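You operate a simulated robot arm through the tools that you are given. There is no shell and no other tool.

You run a simulated robot arm. Do the job below in one go: nothing can be reset, and whatever is moved stays where it is left.

Task
Give each loaf two shakes of sesame, then set the striped cover over the board.
Fine: shaker back. Set down upright: sesame shaker.

It is judged by the outcome, as a careful person would: the job done as asked, and still so three seconds after it is handed in. It fails if anything else is knocked over, pushed out of place, dropped, spilled or broken. A push-on lid holds only when it is set on centred and level and pressed home; a screw cap is set on level and turned clockwise until tight.

Robot
A 7-joint arm with a two-finger parallel gripper, fixed in place. Base frame: the origin is at the foot of the arm, x ahead of it, y to its left, z up; the work surface is at about z = 0. Units: cm, degrees, N and s.
With the tool pointing down near the work surface it reaches from about 26 to 68 cm from the base axis. Its first joint turns from -166.0 to 166.0 degrees. Payload 2.5 kg.
The tool frame sits at the grasp point between the pads (the TCP): z along the fingers, y along the line on which they close. The tips reach 3 cm beyond it. Largest opening 9.4 cm; finger width 2.8, thickness 1; the body of the gripper, 5 by 9.6 cm, starts 5.5 cm behind the TCP.
Orientation is told as [roll, pitch, yaw] about the base's x, y, z axes, in that order, counted from this pose: with the fingers straight down and closing along the base's y, the tool's x points along the base's -x, its y along +y and its z along -z.

Tools
- The arm moves only by the tool drive_tool. Its argument "deltas" is a list of rows, each an object (a shift or turn left out is 0, a gripper value left out holds the last) with "gripper": the opening, from 0 (shut) to 1 (fully open); "slide": the shift along the tool's x, y, z in cm, a list of three; "rot": the turn, a rotation vector about the tool's x, y, z in degrees, a list of three. In form: [{"gripper": gripper, "slide": [dx, dy, dz], "rot": [wx, wy, wz]}, ...]. A call has 1 to 20 rows; each row shifts and turns the commanded pose from where the row before left it, along the tool's axes as they then stand. Each row takes 0.2 s and may step no farther than 5 cm and 8.6 degrees from the row before; otherwise, or with a gripper value out of range, the whole call is refused. A pose out of reach is approached as far as the arm can. The call stops where the force on the tool passes 40 N (or 10 N more than at its start, if that is more) or the arm is blocked; 0.2 s more then pass. The fingers move at their own pace (about 7.2 cm/s each) and stop on an object; they squeeze with about 26 N. The grip force told is the motor's: it shows also when the fingers shut on nothing. Time passes only in rows, and 0.2 s behind the last, so rows that do not move let the fingers close. It gives the time, the measured TCP pose, the force on the tool (base axes), the opening and the grip force at its end, in the units of the frame above (readings bear some noise), with the torque about the TCP (base axes, N m) and any sound that the robot's microphone picked up.
- Cameras (640 x 400 px; columns grow to the right, rows downward): "scene" is fixed at [4.91, -64.93, 64.34]; the picture's right is [0.72, -0.69, 0.00], its down [-0.58, -0.60, -0.55] and it looks along [0.38, 0.40, -0.84] (base axes); focal length 244 px, centre (320, 200). "wrist" rides on the gripper at [7.6, 1.4, -10.2] in the tool frame; the picture's right is [-0.18, 0.98, 0.00], its down [-0.75, -0.14, -0.64] and it looks along [-0.63, -0.12, 0.77] (tool axes); focal length 243 px, centre (320, 200). There is no depth. A picture from a camera that has moved, and an enlarged one, comes with that camera's place and axes in the base frame and with its lens.
- get_image(camera): a new picture of that camera. The clock stands still meanwhile.
- zoom(camera, box): a new picture of the part [left, top, right, bottom] of that camera's present view, enlarged. The clock stands still meanwhile.
- close_job(): hands the job in; it is judged then, once.

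Nothing tells you positions but the pictures and the camera data. Unless the task says otherwise, let go and move clear before handing in.

The tools are called after "Emit:" as name(argument=value, ...) on one line, values as JSON. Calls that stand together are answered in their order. drive_tool: Moves the arm, as the interface text tells. Its arguments: {"type":"object","properties":{"deltas":{"type":"array","items":{"type":"object","properties":{"gripper":{"type":"number"},"slide":{"type":"array","items":{"type":"number"}},"rot":{"type":"array","items":{"type":"number"}}}}}},"required":["deltas"]} The other tools are called the same way: get_image (camera) takes a picture; zoom (camera, box) takes an enlarged picture of a part of a camera's view; close_job () hands the job in.

At the start:

```text
t: 0.0
eef_pos: [23.09, -38.18, 38.55]
ee_rot: [0.1, 0.0, 0.0]
wrist_force: [0.0, -1.1, -0.6]
ft_torque: [0.0, 0.01, 0.0]
opening: 9.41
finger_force: 0.1
```

scene: 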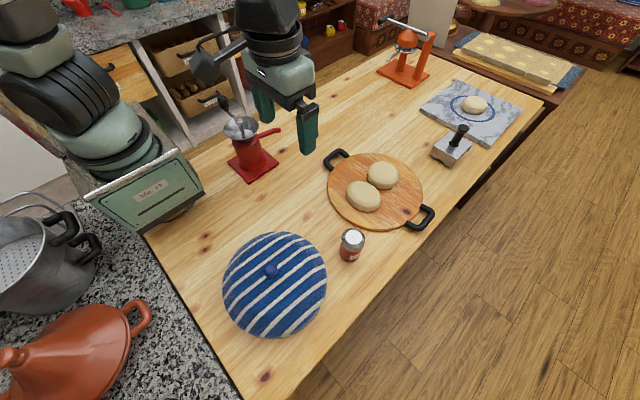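
wrist: 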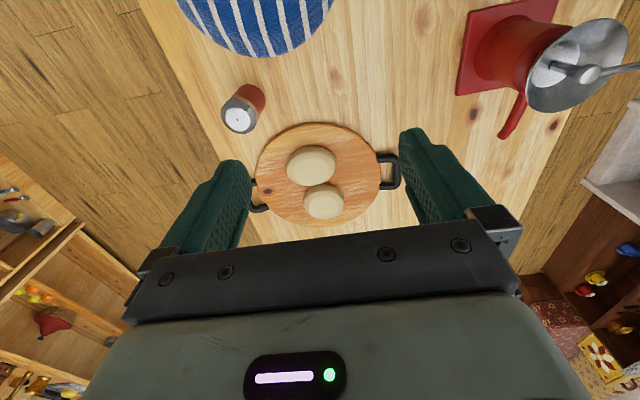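

I see a round board with two loaves, a small shaker near (26,-53), and the striped cover near (8,-45). There is also a marble slab with a round item on it farther off. I'll look closer before moving.

Emit:
zoom(camera="scene", box=[310, 140, 450, 270])

Emit:
zoom(camera="scene", box=[410, 70, 540, 180])

Emit:
zoom(camera="scene", box=[200, 220, 380, 350])

Emit:
zoom(camera="wrist", box=[200, 60, 420, 240])

```text
3.08 times, centred on (380, 205) of scene
camera zoom: at [4.91, -64.93, 64.34], right [0.72, -0.69, 0.0], down [-0.58, -0.6, -0.55], along [0.38, 0.4, -0.84], focal length 752 px, centre (135, 185)
```

zoom: 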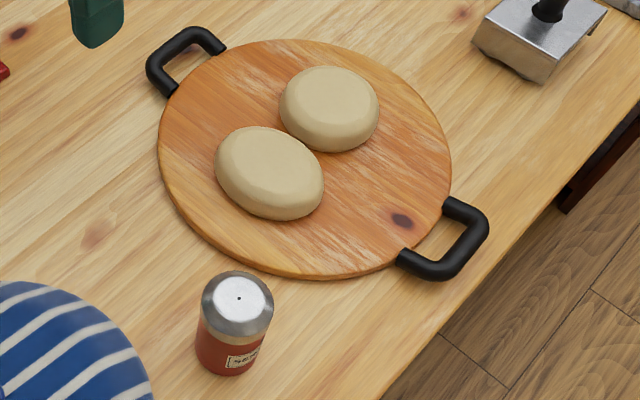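

```text
3.64 times, centred on (475, 125) of scene
camera zoom: at [4.91, -64.93, 64.34], right [0.72, -0.69, 0.0], down [-0.58, -0.6, -0.55], along [0.38, 0.4, -0.84], focal length 888 px, centre (-244, 473)
```

zoom: 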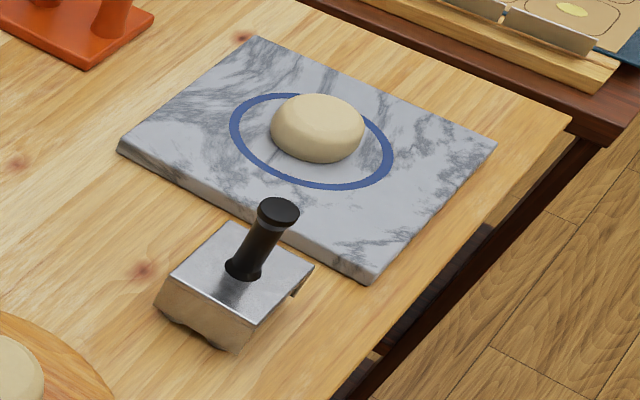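

```text
3.08 times, centred on (290, 285) of scene
camera zoom: at [4.91, -64.93, 64.34], right [0.72, -0.69, 0.0], down [-0.58, -0.6, -0.55], along [0.38, 0.4, -0.84], focal length 752 px, centre (412, -62)
```

zoom: 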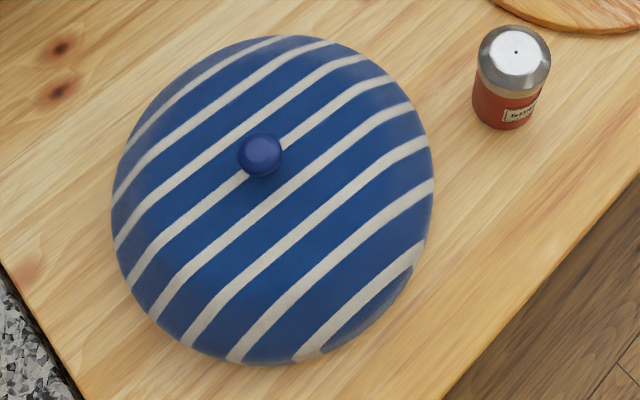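

```text
2.22 times, centred on (310, 150) of wrist
camera zoom: at [15.49, -36.69, 48.97], right [0.18, 0.98, 0.0], down [0.75, -0.14, 0.64], along [0.63, -0.12, -0.77], focal length 539 px, centre (342, 311)
```

zoom: 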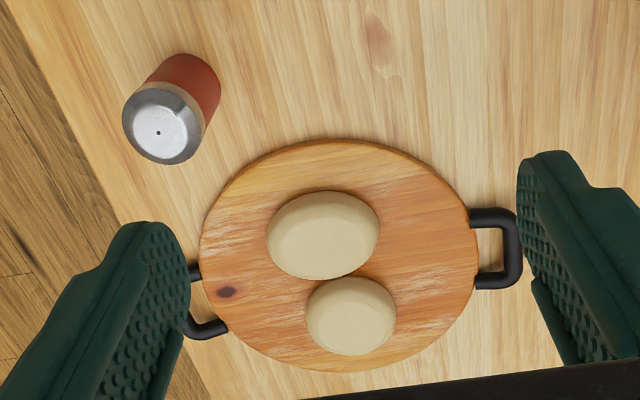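

The two loaves on the board sit near (43,-43.7) and (54,-43.5). The third piece on the marble slab is about 118 cm away, far out of reach and not on the board. I plan to grip the shaker from the side so that a wrist roll can invert it. First I'll test the wrist range up high by turning the tool about its axis.

Emit:
drive_tool(deltas=[{"gripper": 1, "rot": [0, 0, -8.4]}, {"rot": [0, 0, -8.4]}, {"rot": [0, 0, -8.4]}, {"rot": [0, 0, -8.4]}, {"rot": [0, 0, -8.4]}, {"rot": [0, 0, -8.4]}, {"rot": [0, 0, -8.4]}, {"rot": [0, 0, -8.4]}, {"rot": [0, 0, -8.4]}, {"rot": [0, 0, -8.4]}, {"rot": [0, 0, -8.4]}, {"rot": [0, 0, -8.4]}, {}])

```text
t: 2.8
eef_pos: [22.99, -38.12, 38.74]
ee_rot: [0.0, -0.1, 101.1]
wrist_force: [0.3, -0.6, 0.9]
ft_torque: [0.01, 0.03, -0.02]
opening: 9.41
finger_force: 0.1
```

The turn tracked well; the tool's x now points outward at about -79°. Next I'll pitch the fingers up toward horizontal, still high, to check that the tilted pose is reachable.

Emit:
drive_tool(deltas=[{"rot": [0, 8, 0]}, {"rot": [0, 8, 0]}, {"rot": [0, 8, 0]}, {"rot": [0, 8, 0]}, {"rot": [0, 8, 0]}, {"rot": [0, 8, 0]}, {"rot": [0, 8, 0]}, {"rot": [0, 4, 0]}, {}])

Emit:
get_image(camera="scene")

Emit:
get_image(camera="wrist")

```text
t: 4.8
eef_pos: [23.16, -38.03, 38.75]
ee_rot: [-0.1, 59.9, 100.9]
wrist_force: [0.6, -0.1, -0.1]
ft_torque: [0.02, -0.01, -0.05]
opening: 9.39
finger_force: 0.1
```

```text
taken
```

scene: 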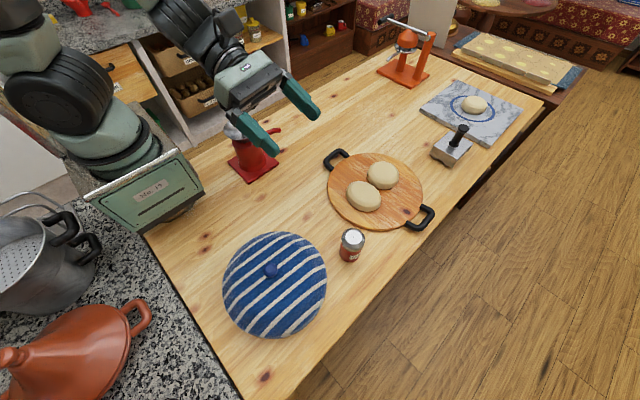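

```text
taken
camera wrist: at [20.78, -33.39, 50.45], right [-0.98, -0.1, -0.16], down [-0.04, 0.94, -0.33], along [0.18, -0.32, -0.93], focal length 243 px, centre (320, 200)
```

wrist: 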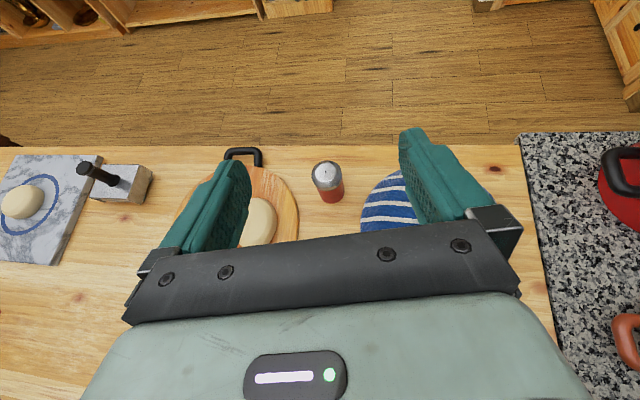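

The tilted pose is reachable with the camera on top. Now I'll test the full inversion, with the tool horizontal and rolled about its own axis, still empty and high up.

Emit:
drive_tool(deltas=[{"rot": [0, 7.5, 0]}, {"rot": [0, 7.5, 0]}, {"rot": [0, 7.5, 0]}, {"rot": [0, 7.5, 0]}, {}])

Emit:
drive_tool(deltas=[{"rot": [0, 0, 8.5]}, {"rot": [0, 0, 8.5]}, {"rot": [0, 0, 8.5]}, {"rot": [0, 0, 8.5]}, {"rot": [0, 0, 8.5]}, {"rot": [0, 0, 8.5]}, {"rot": [0, 0, 8.5]}, {"rot": [0, 0, 8.5]}, {"rot": [0, 0, 8.5]}, {"rot": [0, 0, 8.5]}, {"rot": [0, 0, 8.5]}, {"rot": [0, 0, 8.5]}, {"rot": [0, 0, 8.5]}, {"rot": [0, 0, 8.5]}, {"rot": [0, 0, 8.5]}, {"rot": [0, 0, 8.5]}, {"rot": [0, 0, 8.5]}, {"rot": [0, 0, 8.5]}, {}])

```text
t: 6.0
eef_pos: [25.37, -39.78, 39.28]
ee_rot: [-166.8, 90.0, -66.0]
wrist_force: [-0.1, 0.0, 1.0]
ft_torque: [-0.01, 0.0, 0.01]
opening: 9.41
finger_force: 0.1
out of reach, approached as far as the arm can: row 2, 3, 4
```

```text
t: 10.0
eef_pos: [25.35, -39.83, 39.25]
ee_rot: [-90.0, -63.1, 10.8]
wrist_force: [-0.2, 0.3, 0.2]
ft_torque: [0.0, 0.0, -0.01]
opening: 9.4
finger_force: 0.1
```

The 153° roll works, so inversion is possible; the horizontal pose was only short of reach because it was so close in. I'll roll back to camera-up, tilt the fingers 30° below horizontal, and move toward the shaker for a closer look.

Emit:
drive_tool(deltas=[{"rot": [0, 0, -8.5]}, {"rot": [0, 0, -8.5]}, {"rot": [0, 0, -8.5]}, {"rot": [0, 0, -8.5]}, {"rot": [0, 0, -8.5]}, {"rot": [0, 0, -8.5]}, {"rot": [0, 0, -8.5]}, {"rot": [0, 0, -8.5]}, {"rot": [0, 0, -8.5]}, {"rot": [0, 0, -8.5]}, {"rot": [0, 0, -8.5]}, {"rot": [0, 0, -8.5]}, {"rot": [0, 0, -8.5]}, {"rot": [0, 0, -8.5]}, {"rot": [0, 0, -8.5]}, {"rot": [0, 0, -8.5]}, {"rot": [0, 0, -8.5]}, {"rot": [0, 0, -8.5]}, {}])

Emit:
drive_tool(deltas=[{"rot": [0, -7.5, 0]}, {"rot": [0, -7.5, 0]}, {"rot": [0, -7.5, 0]}, {"rot": [0, -7.5, 0]}, {}])

```text
t: 14.0
eef_pos: [25.29, -39.92, 39.28]
ee_rot: [83.6, 89.9, -175.6]
wrist_force: [-0.6, 0.2, -0.1]
ft_torque: [0.0, -0.01, -0.02]
opening: 9.38
finger_force: 0.0
```

```text
t: 15.2
eef_pos: [25.38, -39.88, 39.2]
ee_rot: [0.0, 59.8, 101.0]
wrist_force: [-0.6, 0.9, 0.6]
ft_torque: [-0.01, -0.01, 0.0]
opening: 9.39
finger_force: 0.2
```

The wrist is back at a 30° down tilt with the camera on top. I'll lower it to about z=22, behind the shaker in the gap between the cover and the board, and look again.

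Emit:
drive_tool(deltas=[{"slide": [-2.73, 0, 2.15]}, {"slide": [-2.73, 0, 2.15]}, {"slide": [-2.73, 0, 2.15]}, {"slide": [-2.73, 0, 2.15]}, {"slide": [-2.73, 0, 2.15]}, {}])

Emit:
get_image(camera="wrist")

Emit:
get_image(camera="scene")

```text
t: 16.6
eef_pos: [25.57, -42.25, 21.94]
ee_rot: [0.0, 60.0, 100.9]
wrist_force: [0.5, -0.1, 0.0]
ft_torque: [-0.01, -0.02, -0.03]
opening: 9.39
finger_force: 0.1
```

```text
taken
camera wrist: at [23.26, -37.59, 33.63], right [-0.98, -0.09, -0.16], down [-0.04, 0.94, -0.33], along [0.18, -0.32, -0.93], focal length 243 px, centre (320, 200)
```

wrist: 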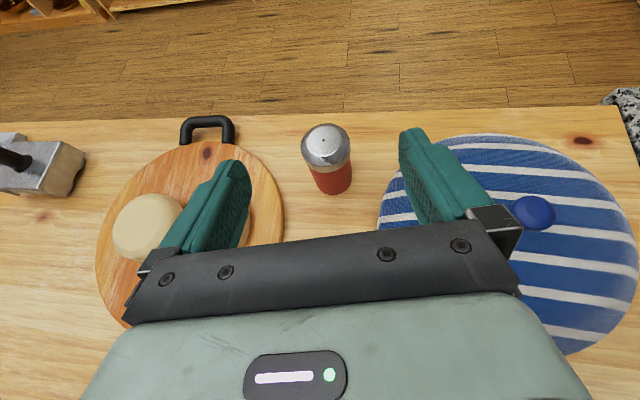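

```text
taken
```

scene: 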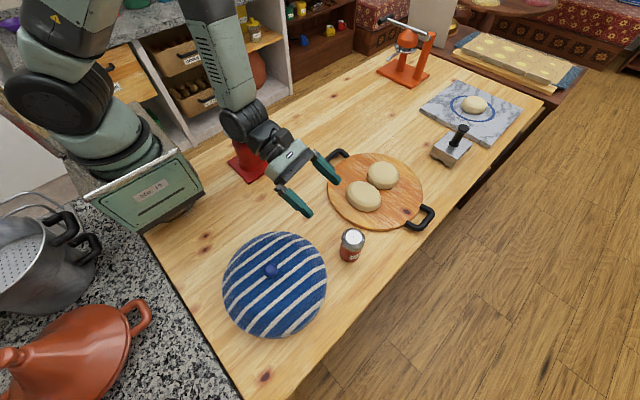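

Emit:
zoom(camera="wrist", box=[260, 100, 400, 210])

Emit:
zoom(camera="scene", box=[310, 210, 400, 280])

```text
3.64 times, centred on (330, 155) of wrist
camera zoom: at [23.26, -37.59, 33.63], right [-0.98, -0.09, -0.16], down [-0.04, 0.94, -0.33], along [0.18, -0.32, -0.93], focal length 882 px, centre (284, 364)
```

zoom: 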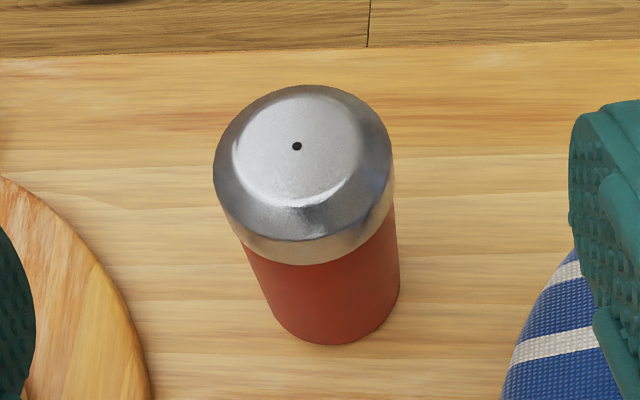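

```text
5.71 times, centred on (355, 245) of scene
camera zoom: at [4.91, -64.93, 64.34], right [0.72, -0.69, 0.0], down [-0.58, -0.6, -0.55], along [0.38, 0.4, -0.84], focal length 1396 px, centre (120, -57)
```

zoom: 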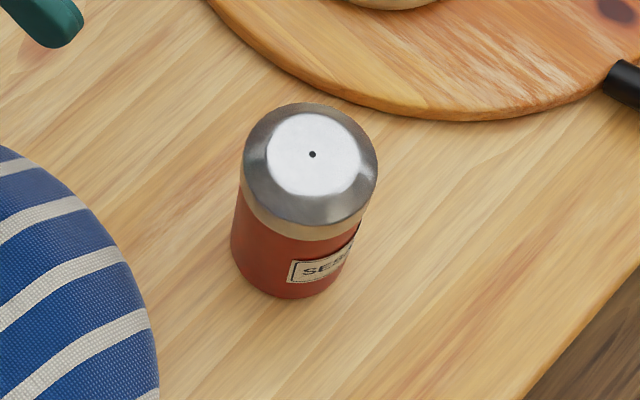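

The shaker stands at about (28.0,-52.5), roughly 10.4 tall and 5.3 wide, with the red body below the metal cap. I'll go down to a pre-grasp point behind it on the finger line.

Emit:
drive_tool(deltas=[{"slide": [-2.305, -0.123, 1.475]}, {"slide": [-2.305, -0.123, 1.475]}, {"slide": [-2.305, -0.123, 1.475]}, {"slide": [-2.305, -0.123, 1.475]}, {}])

Emit:
get_image(camera="wrist")

Emit:
get_image(camera="scene")

```text
t: 17.8
eef_pos: [26.29, -42.74, 11.02]
ee_rot: [-0.2, 60.1, 100.8]
wrist_force: [0.2, -0.6, -0.9]
ft_torque: [-0.01, 0.01, 0.01]
opening: 9.4
finger_force: 0.1
```

```text
taken
camera wrist: at [23.92, -37.98, 22.67], right [-0.98, -0.09, -0.16], down [-0.04, 0.94, -0.33], along [0.18, -0.32, -0.93], focal length 243 px, centre (320, 200)
```

wrist: 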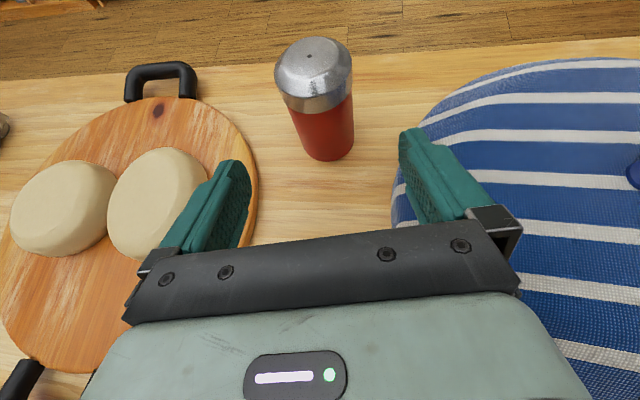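

```text
taken
```

scene: 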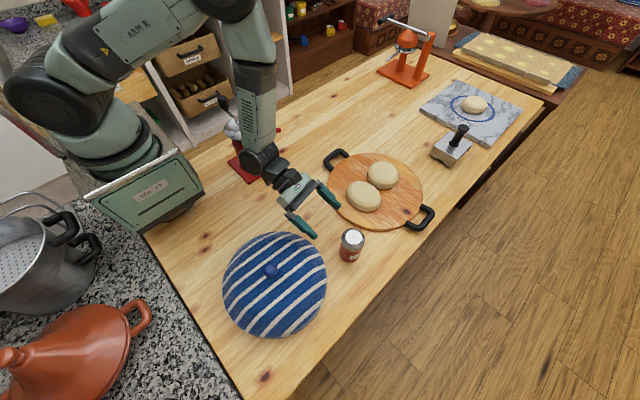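

I'm aligned behind the shaker, whose axis I put at about (28.1,-52.8). I'll advance straight along the fingers so they straddle the red body at about z=5.5.

Emit:
drive_tool(deltas=[{"slide": [0.015, 0.026, 2.23]}, {"slide": [0.015, 0.026, 2.23]}, {"slide": [0.015, 0.026, 2.23]}, {"slide": [0.015, 0.026, 2.23]}, {"slide": [0.015, 0.026, 2.23]}, {}])

Emit:
get_image(camera="wrist")

Emit:
zoom(camera="scene", box=[260, 160, 420, 290])

```text
t: 19.2
eef_pos: [28.12, -52.17, 5.51]
ee_rot: [-0.1, 59.9, 100.8]
wrist_force: [0.0, 0.6, 0.0]
ft_torque: [0.02, -0.01, 0.02]
opening: 9.36
finger_force: 0.1
```

```text
taken
camera wrist: at [25.75, -47.44, 17.23], right [-0.98, -0.09, -0.16], down [-0.04, 0.94, -0.33], along [0.18, -0.32, -0.93], focal length 243 px, centre (320, 200)
```

wrist: 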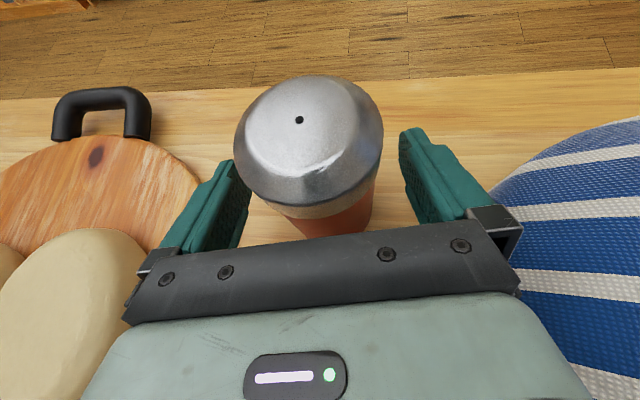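

```text
3.08 times, centred on (340, 225) of scene
camera zoom: at [4.91, -64.93, 64.34], right [0.72, -0.69, 0.0], down [-0.58, -0.6, -0.55], along [0.38, 0.4, -0.84], focal length 752 px, centre (258, 123)
```

zoom: 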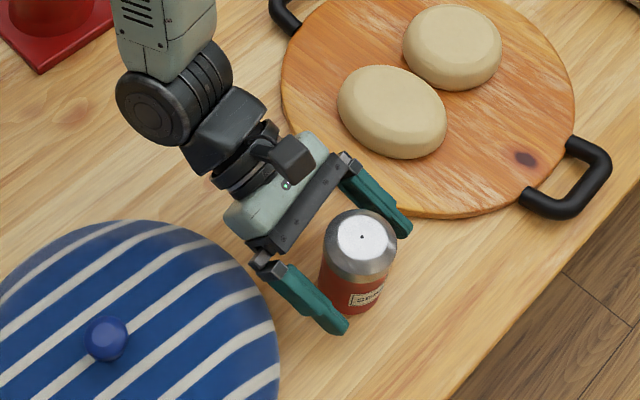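

The shaker is centred between the fingers. Closing on it now.

Emit:
drive_tool(deltas=[{"gripper": 0}, {}, {}, {}, {}])

Emit:
get_image(camera="wrist")

```text
t: 20.4
eef_pos: [28.1, -52.11, 5.55]
ee_rot: [0.0, 60.0, 100.8]
wrist_force: [-0.3, 0.3, 0.5]
ft_torque: [0.0, 0.0, 0.04]
opening: 5.88
finger_force: 25.8
```

```text
taken
camera wrist: at [25.75, -47.42, 17.24], right [-0.98, -0.09, -0.16], down [-0.04, 0.94, -0.33], along [0.18, -0.32, -0.93], focal length 243 px, centre (320, 200)
```

wrist: 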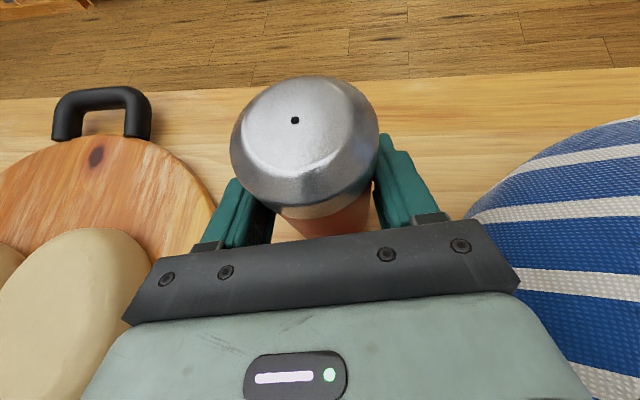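

I have a firm grip at a 5.9 cm opening. The return pose is TCP (28.1,-52.15,5.53) with this same orientation. Lifting straight up.

Emit:
drive_tool(deltas=[{"slide": [0.866, 0, -0.5]}, {"slide": [1.73, 0, -1.0]}, {"slide": [2.6, 0, -1.5]}, {"slide": [2.6, 0, -1.5]}, {"slide": [2.6, 0, -1.5]}, {"slide": [2.6, 0, -1.5]}, {"slide": [2.6, 0, -1.5]}, {"slide": [1.73, 0, -1.0]}, {}])

Emit:
get_image(camera="scene")

Emit:
get_image(camera="wrist")

```text
t: 22.4
eef_pos: [28.0, -52.18, 25.51]
ee_rot: [0.0, 60.0, 100.9]
wrist_force: [0.5, 1.1, -0.9]
ft_torque: [0.02, 0.02, 0.01]
opening: 5.88
finger_force: 25.9
```

```text
taken
```

scene: 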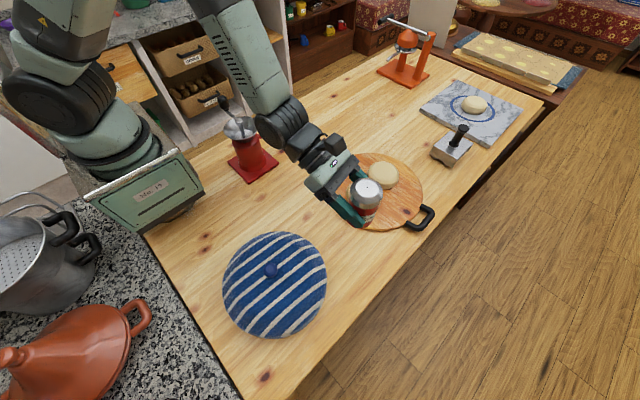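

```text
taken
camera wrist: at [25.62, -47.45, 37.26], right [-0.98, -0.09, -0.16], down [-0.04, 0.94, -0.33], along [0.18, -0.32, -0.93], focal length 243 px, centre (320, 200)
```

wrist: 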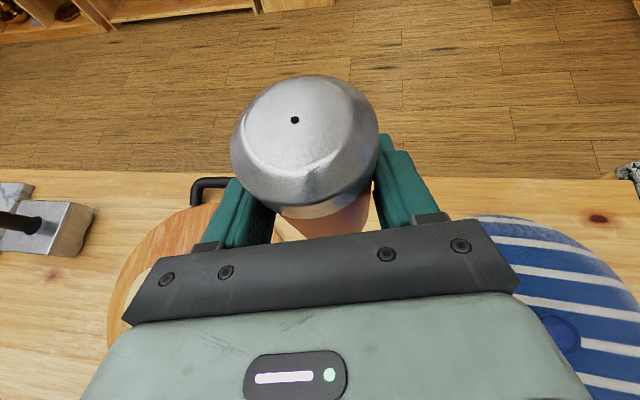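

The shaker is held upright and firmly. I'll turn the heading outward toward the loaves, keeping it upright, and then carry it over the nearer loaf.

Emit:
drive_tool(deltas=[{"rot": [7.36, 0, -4.25]}, {"rot": [7.36, 0, -4.25]}, {"rot": [7.36, 0, -4.25]}, {"rot": [7.36, 0, -4.25]}, {}])

```text
t: 23.6
eef_pos: [27.89, -52.04, 25.56]
ee_rot: [0.1, 60.0, 134.9]
wrist_force: [-0.6, 0.3, -1.6]
ft_torque: [0.04, -0.02, -0.02]
opening: 5.87
finger_force: 26.1
```

Heading is now about -45°. Carrying the upright shaker sideways to above the nearer loaf at z≈25.5.

Emit:
drive_tool(deltas=[{"slide": [0.277, -1.38, 0.48]}, {"slide": [0.555, -2.765, 0.96]}, {"slide": [0.555, -2.765, 0.96]}, {"slide": [0.555, -2.765, 0.96]}, {"slide": [0.555, -2.765, 0.96]}, {"slide": [0.555, -2.765, 0.96]}, {"slide": [0.277, -1.38, 0.48]}, {}])

Emit:
drive_tool(deltas=[{"rot": [0, 5, 0]}, {"rot": [0, 5, 0]}, {"rot": [0, 5, 0]}, {"rot": [0, 5, 0]}, {"rot": [0, 5, 0]}, {"rot": [0, 5, 0]}, {}])

Emit:
get_image(camera="scene")

Emit:
get_image(camera="wrist")

```text
t: 25.4
eef_pos: [44.46, -45.14, 25.61]
ee_rot: [0.0, 60.0, 134.8]
wrist_force: [0.2, 0.5, -2.0]
ft_torque: [-0.02, -0.01, 0.0]
opening: 5.87
finger_force: 25.9
```

```text
t: 27.0
eef_pos: [44.46, -45.09, 25.62]
ee_rot: [-0.1, 67.5, 134.9]
wrist_force: [-0.7, 0.5, -1.9]
ft_torque: [0.01, 0.0, 0.01]
opening: 5.87
finger_force: 26.0
out of reach, approached as far as the arm can: row 3, 4, 5, 6
```

```text
taken
```

scene: 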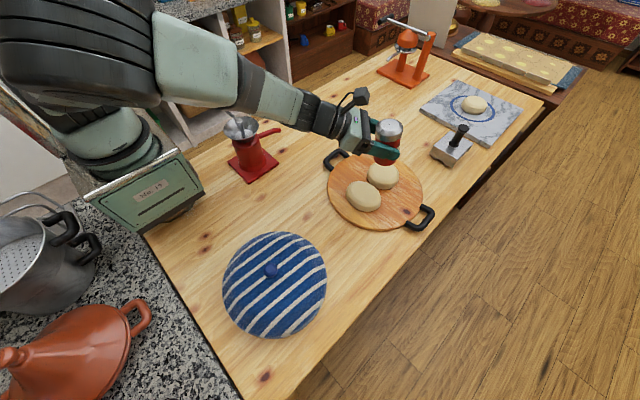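

```text
taken
camera wrist: at [38.79, -41.54, 36.53], right [-0.75, -0.64, -0.17], down [-0.52, 0.72, -0.45], along [0.41, -0.25, -0.88], focal length 243 px, centre (320, 200)
```

wrist: 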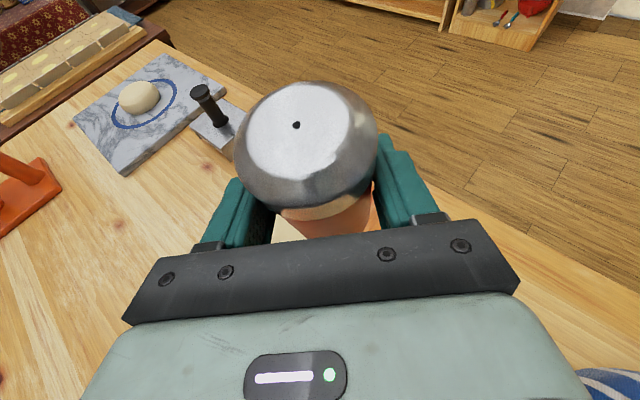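

The pitch tops out at 67.5° with this radial heading. I'll try a heading nearer +x, which changes the wrist geometry, and see whether the tool can get fully horizontal there with the shaker still upright.

Emit:
drive_tool(deltas=[{"rot": [7.85, 0, -3.25]}, {"rot": [7.85, 0, -3.25]}, {"rot": [7.85, 0, -3.25]}, {"rot": [7.85, 0, -3.25]}, {}])

Emit:
drive_tool(deltas=[{"rot": [0, 4, 0]}, {"rot": [0, 4, 0]}, {"rot": [0, 4, 0]}, {"rot": [0, 4, 0]}, {"rot": [0, 4, 0]}, {"rot": [0, 2.5, 0]}, {}])

```text
t: 28.2
eef_pos: [44.5, -45.17, 25.6]
ee_rot: [-0.1, 67.5, 169.0]
wrist_force: [-0.5, 0.0, -1.7]
ft_torque: [-0.01, 0.03, -0.02]
opening: 5.87
finger_force: 25.9
```

```text
t: 29.8
eef_pos: [44.63, -45.17, 25.65]
ee_rot: [177.5, 89.9, -13.7]
wrist_force: [0.6, -0.5, -1.6]
ft_torque: [0.0, 0.01, 0.02]
opening: 5.85
finger_force: 26.7
```

The tool now gets fully horizontal at heading -11°, so a 180° roll would tip the shaker to about 150°. I'll lower it over the near loaf at (43,-43.7) to z≈19.5 while it is still upright.

Emit:
drive_tool(deltas=[{"slide": [-1.5, -0.285, 0.02]}, {"slide": [-1.55, -0.285, 0.02]}, {"slide": [-1.55, -0.285, 0.02]}, {"slide": [-1.55, -0.285, 0.02]}, {}])

Emit:
get_image(camera="scene")

Emit:
get_image(camera="wrist")

```text
t: 31.0
eef_pos: [44.4, -45.42, 20.74]
ee_rot: [-0.7, 89.6, 168.4]
wrist_force: [0.1, -1.0, -1.4]
ft_torque: [-0.02, 0.02, -0.01]
opening: 5.85
finger_force: 26.0
out of reach, approached as far as the arm can: row 3, 4
```

```text
taken
```

scene: 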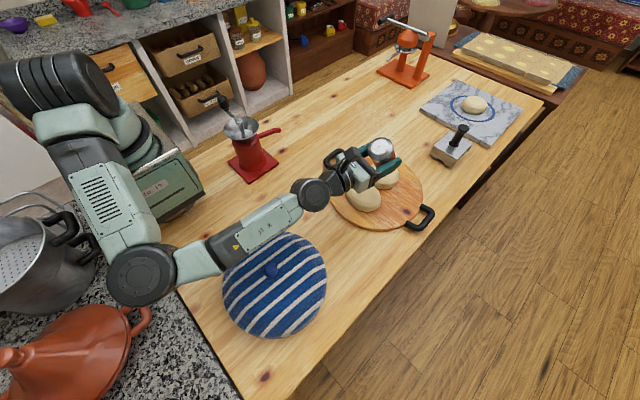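

```text
taken
camera wrist: at [34.07, -44.94, 28.38], right [-0.19, -0.97, -0.18], down [-0.61, 0.26, -0.75], along [0.77, -0.03, -0.64], focal length 243 px, centre (320, 200)
```

wrist: 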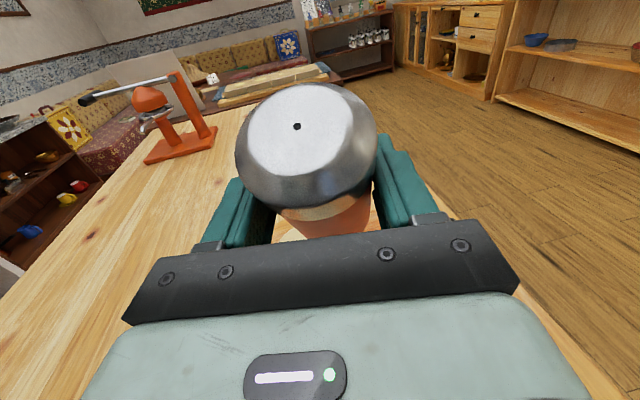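

That move swung the elbow low toward the counter and cover, which I don't want. I'll retrace: raise, pitch back down, turn back toward the radial heading, and check the arm's shape.

Emit:
drive_tool(deltas=[{"slide": [1.6, 0, 0]}, {"slide": [1.6, 0, 0]}, {"slide": [1.6, 0, 0]}, {}])

Emit:
get_image(camera="scene")

```text
t: 32.0
eef_pos: [44.42, -45.43, 25.55]
ee_rot: [-82.3, 90.0, 86.6]
wrist_force: [-0.1, -1.0, -1.2]
ft_torque: [-0.01, 0.02, 0.01]
opening: 5.86
finger_force: 26.2
```

```text
taken
```

scene: 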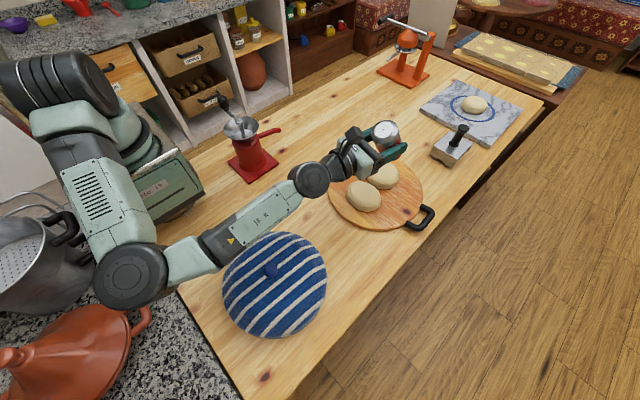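

Emit:
drive_tool(deltas=[{"slide": [1.0, 0, 0], "rot": [0, -5, 0]}, {"slide": [1.0, 0, 0], "rot": [0, -5, 0]}, {"slide": [1.0, 0, 0], "rot": [0, -5, 0]}, {"rot": [0, -5, 0]}, {"rot": [0, -5, 0]}, {"rot": [0, -5, 0]}, {}])

Emit:
get_image(camera="scene")

```text
t: 33.6
eef_pos: [44.65, -45.46, 28.52]
ee_rot: [-0.1, 59.9, 168.8]
wrist_force: [0.1, 0.4, -1.5]
ft_torque: [-0.02, -0.01, 0.01]
opening: 5.87
finger_force: 25.7
```

```text
taken
```

scene: 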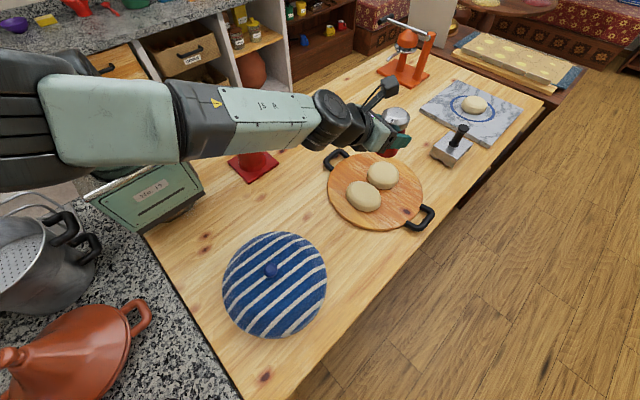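

The elbow is back up. At this heading I'll raise the pitch in steps, watching where the elbow starts to swing.

Emit:
drive_tool(deltas=[{"rot": [0, 5, 0]}, {"rot": [0, 5, 0]}, {}])

Emit:
get_image(camera="scene")

```text
t: 34.4
eef_pos: [44.69, -45.44, 28.59]
ee_rot: [0.1, 70.0, 168.8]
wrist_force: [-0.4, -0.6, -2.4]
ft_torque: [-0.01, 0.02, 0.0]
opening: 5.85
finger_force: 25.6
```

```text
taken
```

scene: 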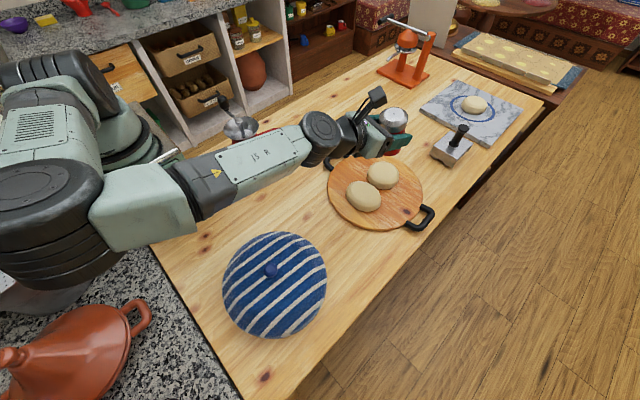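

The elbow swings outward gradually with pitch but is still high here. I'll settle for about 75° pitch, which tips the shaker about 135° when rolled, and ease down over the near loaf, checking the elbow.

Emit:
drive_tool(deltas=[{"rot": [0, 5, 0]}, {"slide": [-2.005, -0.343, 0.813]}, {"slide": [-2.005, -0.343, 0.813]}, {}])

Emit:
get_image(camera="scene")

```text
t: 35.4
eef_pos: [45.4, -45.08, 24.17]
ee_rot: [0.1, 75.0, 168.9]
wrist_force: [-1.2, 0.3, -1.3]
ft_torque: [0.01, 0.04, -0.04]
opening: 5.86
finger_force: 26.2
```

```text
taken
```

scene: 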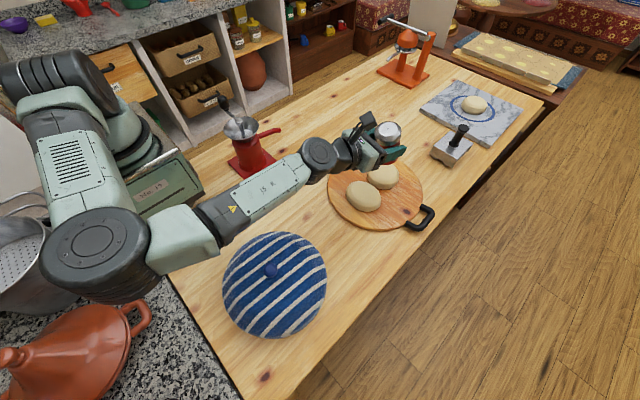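

Elbow is around z≈30 and clear of the pot and tagine. I'll ease down a little more over the loaf and check once more.

Emit:
drive_tool(deltas=[{"slide": [-0.9, -0.39, 0.45]}, {"slide": [-0.9, -0.38, 0.45]}, {}])

Emit:
get_image(camera="scene")

Emit:
zoom(camera="scene", box=[300, 90, 450, 240])

```text
t: 36.2
eef_pos: [45.93, -44.33, 22.25]
ee_rot: [-0.1, 75.1, 168.8]
wrist_force: [-0.6, 0.3, -1.3]
ft_torque: [0.0, 0.04, 0.01]
opening: 5.83
finger_force: 25.8
```

```text
taken
```

scene: 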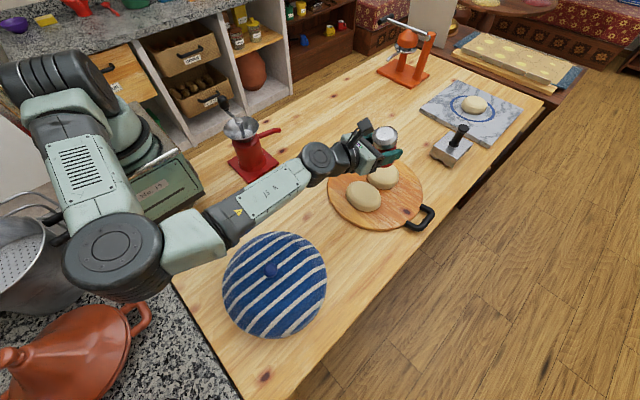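

```text
2.67 times, centred on (375, 165) of scene
camera zoom: at [4.91, -64.93, 64.34], right [0.72, -0.69, 0.0], down [-0.58, -0.6, -0.55], along [0.38, 0.4, -0.84], focal length 651 px, centre (173, 293)
```

zoom: 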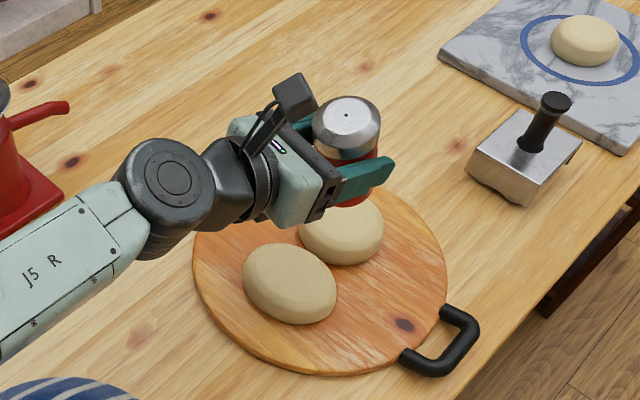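

The geometry is good: once rolled, the hole will sit at about (43,-43.7,18) above the near loaf. I'll start the roll smoothly and check partway.

Emit:
drive_tool(deltas=[{"rot": [0, 0, 3]}, {"rot": [0, 0, 6]}, {"rot": [0, 0, 6]}, {"rot": [0, 0, 6]}, {"rot": [0, 0, 6]}, {"rot": [0, 0, 6]}, {"rot": [0, 0, 6]}, {"rot": [0, 0, 6]}, {"rot": [0, 0, 6]}, {"rot": [0, 0, 6]}, {"rot": [0, 0, 6]}, {"rot": [0, 0, 6]}, {"rot": [0, 0, 6]}, {"rot": [0, 0, 3]}, {}])

Emit:
get_image(camera="scene")

```text
t: 39.4
eef_pos: [45.81, -44.2, 22.23]
ee_rot: [-74.7, 11.5, 82.1]
wrist_force: [0.1, -0.4, -1.5]
ft_torque: [0.03, 0.03, -0.01]
opening: 5.85
finger_force: 26.2
```

```text
taken
```

scene: 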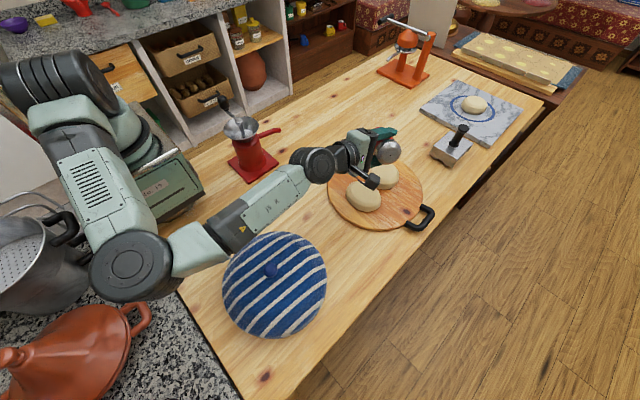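

The roll is tracking; the elbow dipped slightly to about z≈26, still clear. I'll continue the roll in smaller portions.

Emit:
drive_tool(deltas=[{"rot": [0, 0, 3]}, {"rot": [0, 0, 6]}, {"rot": [0, 0, 6]}, {"rot": [0, 0, 6]}, {"rot": [0, 0, 6]}, {"rot": [0, 0, 6]}, {"rot": [0, 0, 6]}, {"rot": [0, 0, 3]}, {}])

Emit:
get_image(camera="scene")

```text
t: 41.4
eef_pos: [45.86, -44.3, 22.3]
ee_rot: [-72.8, -29.0, 70.3]
wrist_force: [-0.1, -0.2, -1.0]
ft_torque: [0.0, 0.05, -0.03]
opening: 5.86
finger_force: 25.7
```

```text
taken
```

scene: 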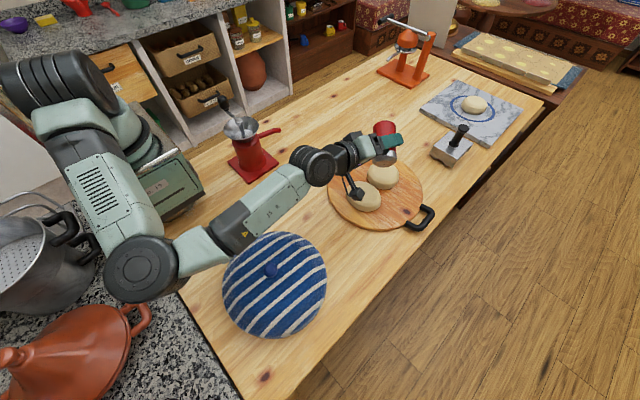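

Rolled 120°, with everything clear so far. Continuing toward full inversion.

Emit:
drive_tool(deltas=[{"rot": [0, 0, 3]}, {"rot": [0, 0, 5]}, {"rot": [0, 0, 6]}, {"rot": [0, 0, 6]}, {"rot": [0, 0, 6]}, {"rot": [0, 0, 6]}, {"rot": [0, 0, 5]}, {"rot": [0, 0, 3]}, {}])

Emit:
get_image(camera="scene")

Emit:
get_image(camera="wrist")

```text
t: 43.4
eef_pos: [45.9, -44.29, 22.21]
ee_rot: [-51.8, -65.1, 43.3]
wrist_force: [-0.2, 0.2, -1.4]
ft_torque: [0.02, 0.02, -0.01]
opening: 5.87
finger_force: 25.9
```

```text
taken
```

scene: 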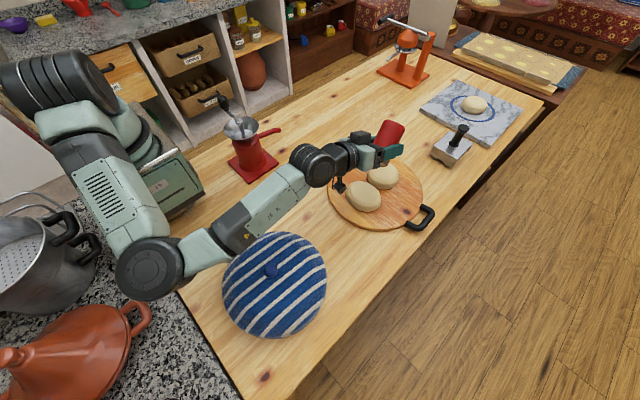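

```text
taken
camera wrist: at [33.91, -43.15, 17.52], right [0.15, 0.98, -0.16], down [-0.39, 0.2, 0.9], along [0.91, -0.07, 0.41], focal length 243 px, centre (320, 200)
```

wrist: 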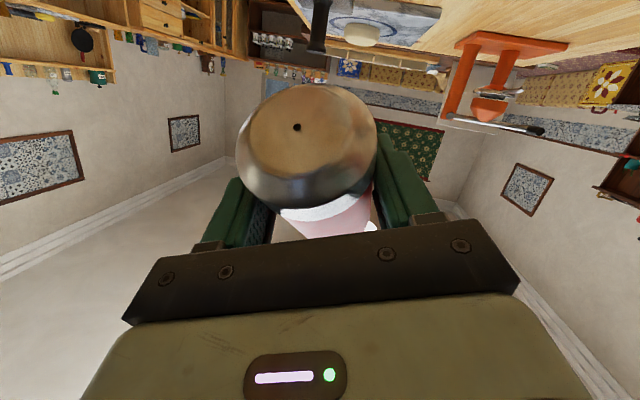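

Rolled 160°; 20° more will bring the hole over the loaf's centre.

Emit:
drive_tool(deltas=[{"rot": [0, 0, 3]}, {"rot": [0, 0, 4]}, {"rot": [0, 0, 5]}, {"rot": [0, 0, 5]}, {"rot": [0, 0, 3]}, {}])

Emit:
get_image(camera="scene")

Emit:
zoom(camera="scene", box=[300, 90, 450, 240])

```text
t: 44.8
eef_pos: [45.78, -44.21, 22.25]
ee_rot: [0.2, -75.0, -11.4]
wrist_force: [0.3, -0.4, -2.1]
ft_torque: [-0.01, 0.02, 0.04]
opening: 5.83
finger_force: 26.5
```

```text
taken
```

scene: 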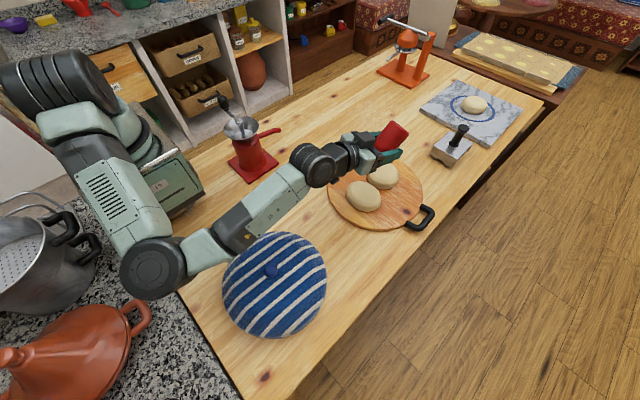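

```text
2.67 times, centred on (375, 165) of scene
camera zoom: at [4.91, -64.93, 64.34], right [0.72, -0.69, 0.0], down [-0.58, -0.6, -0.55], along [0.38, 0.4, -0.84], focal length 651 px, centre (173, 293)
```

zoom: 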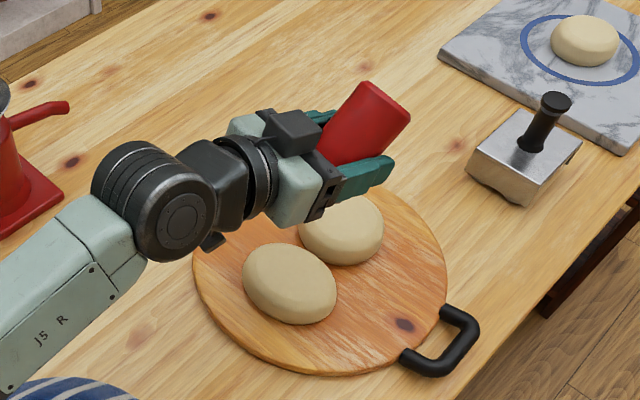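

The shaker is inverted with its hole about 11 cm above the near loaf, and nothing has come out yet. I'll give it one brisk up-down shake and check the sound and picture.

Emit:
drive_tool(deltas=[{"slide": [-3.38, 0, -0.91]}, {"slide": [3.38, 0, 0.91]}, {}])

Emit:
zoom(camera="scene", box=[300, 90, 450, 240])

Emit:
get_image(camera="scene")

```text
t: 45.6
eef_pos: [45.8, -44.27, 22.31]
ee_rot: [0.0, -75.0, -11.3]
wrist_force: [0.1, -0.5, -2.2]
ft_torque: [-0.03, 0.04, 0.01]
opening: 5.83
finger_force: 26.4
```

```text
2.67 times, centred on (375, 165) of scene
camera zoom: at [4.91, -64.93, 64.34], right [0.72, -0.69, 0.0], down [-0.58, -0.6, -0.55], along [0.38, 0.4, -0.84], focal length 651 px, centre (173, 293)
```

zoom: 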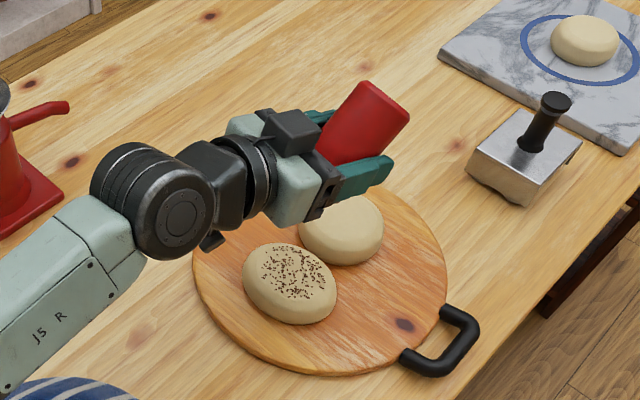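

```text
taken
```

scene: 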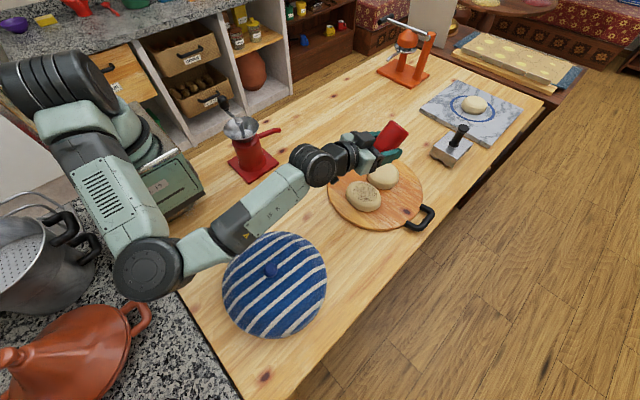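

One shake gave a clear patch of sesame, all of it on the near loaf. Giving it the second, identical shake.

Emit:
drive_tool(deltas=[{"slide": [-3.38, 0, -0.91]}, {"slide": [3.38, 0, 0.91]}, {}])

Emit:
zoom(camera="scene", box=[300, 90, 450, 240])

```text
t: 46.4
eef_pos: [45.73, -44.18, 22.15]
ee_rot: [0.0, -75.0, -11.2]
wrist_force: [0.7, -0.1, -1.7]
ft_torque: [0.0, 0.05, -0.04]
opening: 5.86
finger_force: 26.0
```

```text
2.67 times, centred on (375, 165) of scene
camera zoom: at [4.91, -64.93, 64.34], right [0.72, -0.69, 0.0], down [-0.58, -0.6, -0.55], along [0.38, 0.4, -0.84], focal length 651 px, centre (173, 293)
```

zoom: 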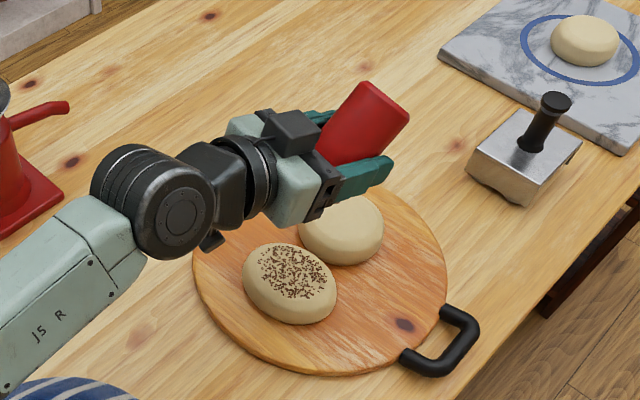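

The coverage has doubled, so the near loaf has its two shakes. I'll roll the shaker back upright before moving, so that nothing falls on the way to the second loaf.

Emit:
drive_tool(deltas=[{"rot": [0, 0, -3]}, {"rot": [0, 0, -5]}, {"rot": [0, 0, -6]}, {"rot": [0, 0, -6]}, {"rot": [0, 0, -6]}, {"rot": [0, 0, -6]}, {"rot": [0, 0, -6]}, {"rot": [0, 0, -6]}, {"rot": [0, 0, -6]}, {"rot": [0, 0, -6]}, {"rot": [0, 0, -6]}, {"rot": [0, 0, -6]}, {"rot": [0, 0, -6]}, {"rot": [0, 0, -6]}, {"rot": [0, 0, -6]}, {"rot": [0, 0, -6]}, {"rot": [0, 0, -6]}, {"rot": [0, 0, -6]}, {"rot": [0, 0, -6]}, {"rot": [0, 0, -6]}])

Emit:
get_image(camera="scene")

Emit:
zoom(camera="scene", box=[300, 90, 450, 240])

```text
t: 50.6
eef_pos: [45.79, -44.15, 22.2]
ee_rot: [-73.4, 25.2, 86.1]
wrist_force: [-0.7, 0.5, -2.3]
ft_torque: [-0.03, 0.01, 0.01]
opening: 5.85
finger_force: 25.9
```

```text
taken
```

scene: 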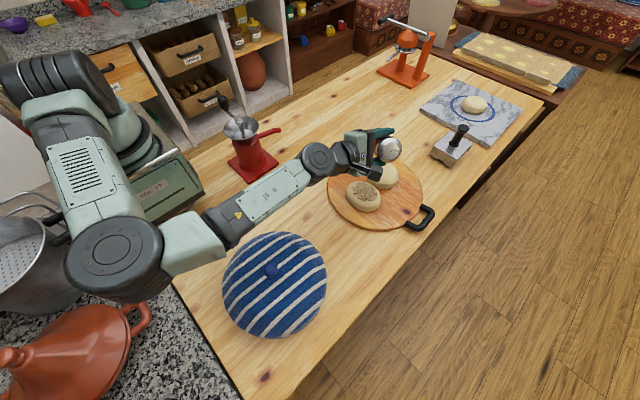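

```text
2.67 times, centred on (375, 165) of scene
camera zoom: at [4.91, -64.93, 64.34], right [0.72, -0.69, 0.0], down [-0.58, -0.6, -0.55], along [0.38, 0.4, -0.84], focal length 651 px, centre (173, 293)
```

zoom: 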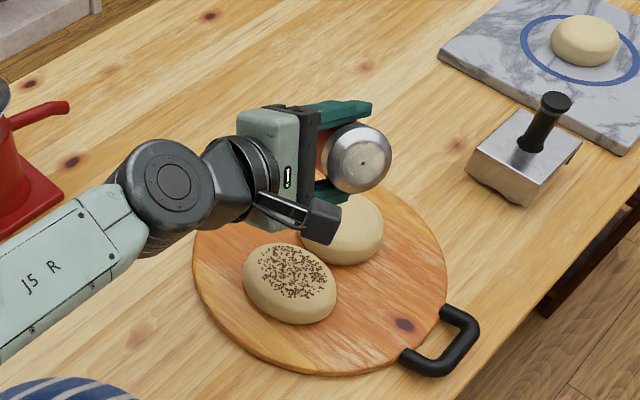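

No change on the loaf and nothing spilled. I'll bring the shaker fully upright, then shift it about 10 cm in +x over the far loaf.

Emit:
drive_tool(deltas=[{"rot": [0, 0, -6]}, {"rot": [0, 0, -7]}, {"rot": [0, 0, -8]}, {"rot": [0, 0, -8]}, {"rot": [0, 0, -8]}, {"rot": [0, 0, -8]}, {"rot": [0, 0, -8]}, {"rot": [0, 0, -7]}, {"rot": [0, 0, -4]}, {}])

Emit:
drive_tool(deltas=[{"slide": [0.26, -0.26, 0.97]}, {"slide": [0.52, -0.52, 1.93]}, {"slide": [0.52, -0.52, 1.93]}, {"slide": [0.52, -0.52, 1.93]}, {"slide": [0.52, -0.52, 1.93]}, {"slide": [0.25, -0.25, 0.96]}, {}])

Emit:
get_image(camera="scene")

```text
t: 52.8
eef_pos: [45.85, -44.15, 22.34]
ee_rot: [0.2, 75.1, 169.2]
wrist_force: [0.8, 0.3, -1.9]
ft_torque: [0.01, 0.01, 0.01]
opening: 5.86
finger_force: 25.5
```

```text
t: 54.4
eef_pos: [56.18, -43.68, 22.21]
ee_rot: [0.0, 75.0, 168.8]
wrist_force: [0.7, -0.5, -1.9]
ft_torque: [0.01, 0.01, 0.02]
opening: 5.86
finger_force: 26.3
```

```text
taken
```

scene: 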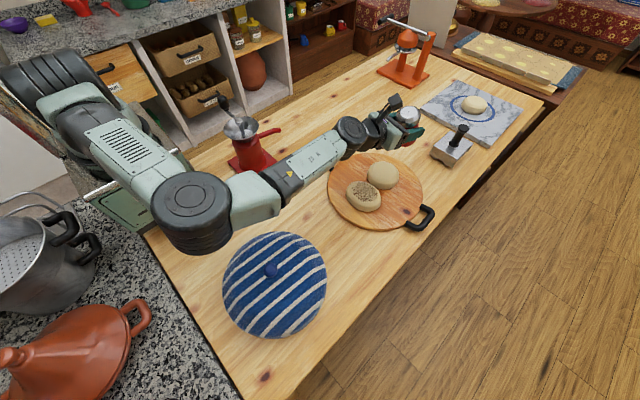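

Over the far loaf now, with the elbow well clear. Rolling the shaker over smoothly.

Emit:
drive_tool(deltas=[{"rot": [0, 0, 3]}, {"rot": [0, 0, 6]}, {"rot": [0, 0, 6]}, {"rot": [0, 0, 6]}, {"rot": [0, 0, 6]}, {"rot": [0, 0, 6]}, {"rot": [0, 0, 6]}, {"rot": [0, 0, 6]}, {"rot": [0, 0, 6]}, {"rot": [0, 0, 6]}, {"rot": [0, 0, 6]}, {"rot": [0, 0, 6]}, {"rot": [0, 0, 6]}, {"rot": [0, 0, 6]}, {"rot": [0, 0, 6]}, {"rot": [0, 0, 3]}, {}])

Emit:
get_image(camera="scene")

```text
t: 58.0
eef_pos: [56.14, -43.66, 22.24]
ee_rot: [-75.0, 0.0, 78.8]
wrist_force: [-0.5, 0.0, -1.1]
ft_torque: [-0.02, 0.01, 0.02]
opening: 5.85
finger_force: 26.2
```

```text
taken
```

scene: 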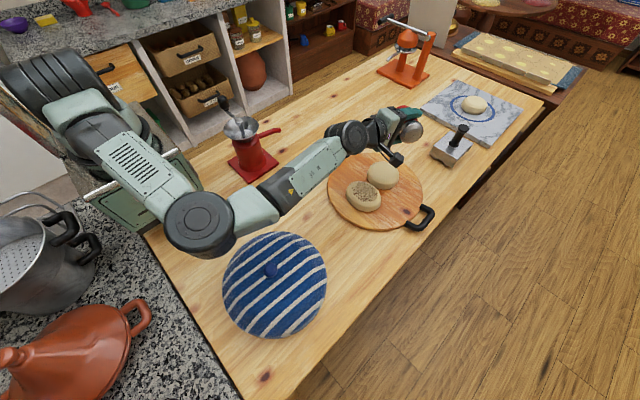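

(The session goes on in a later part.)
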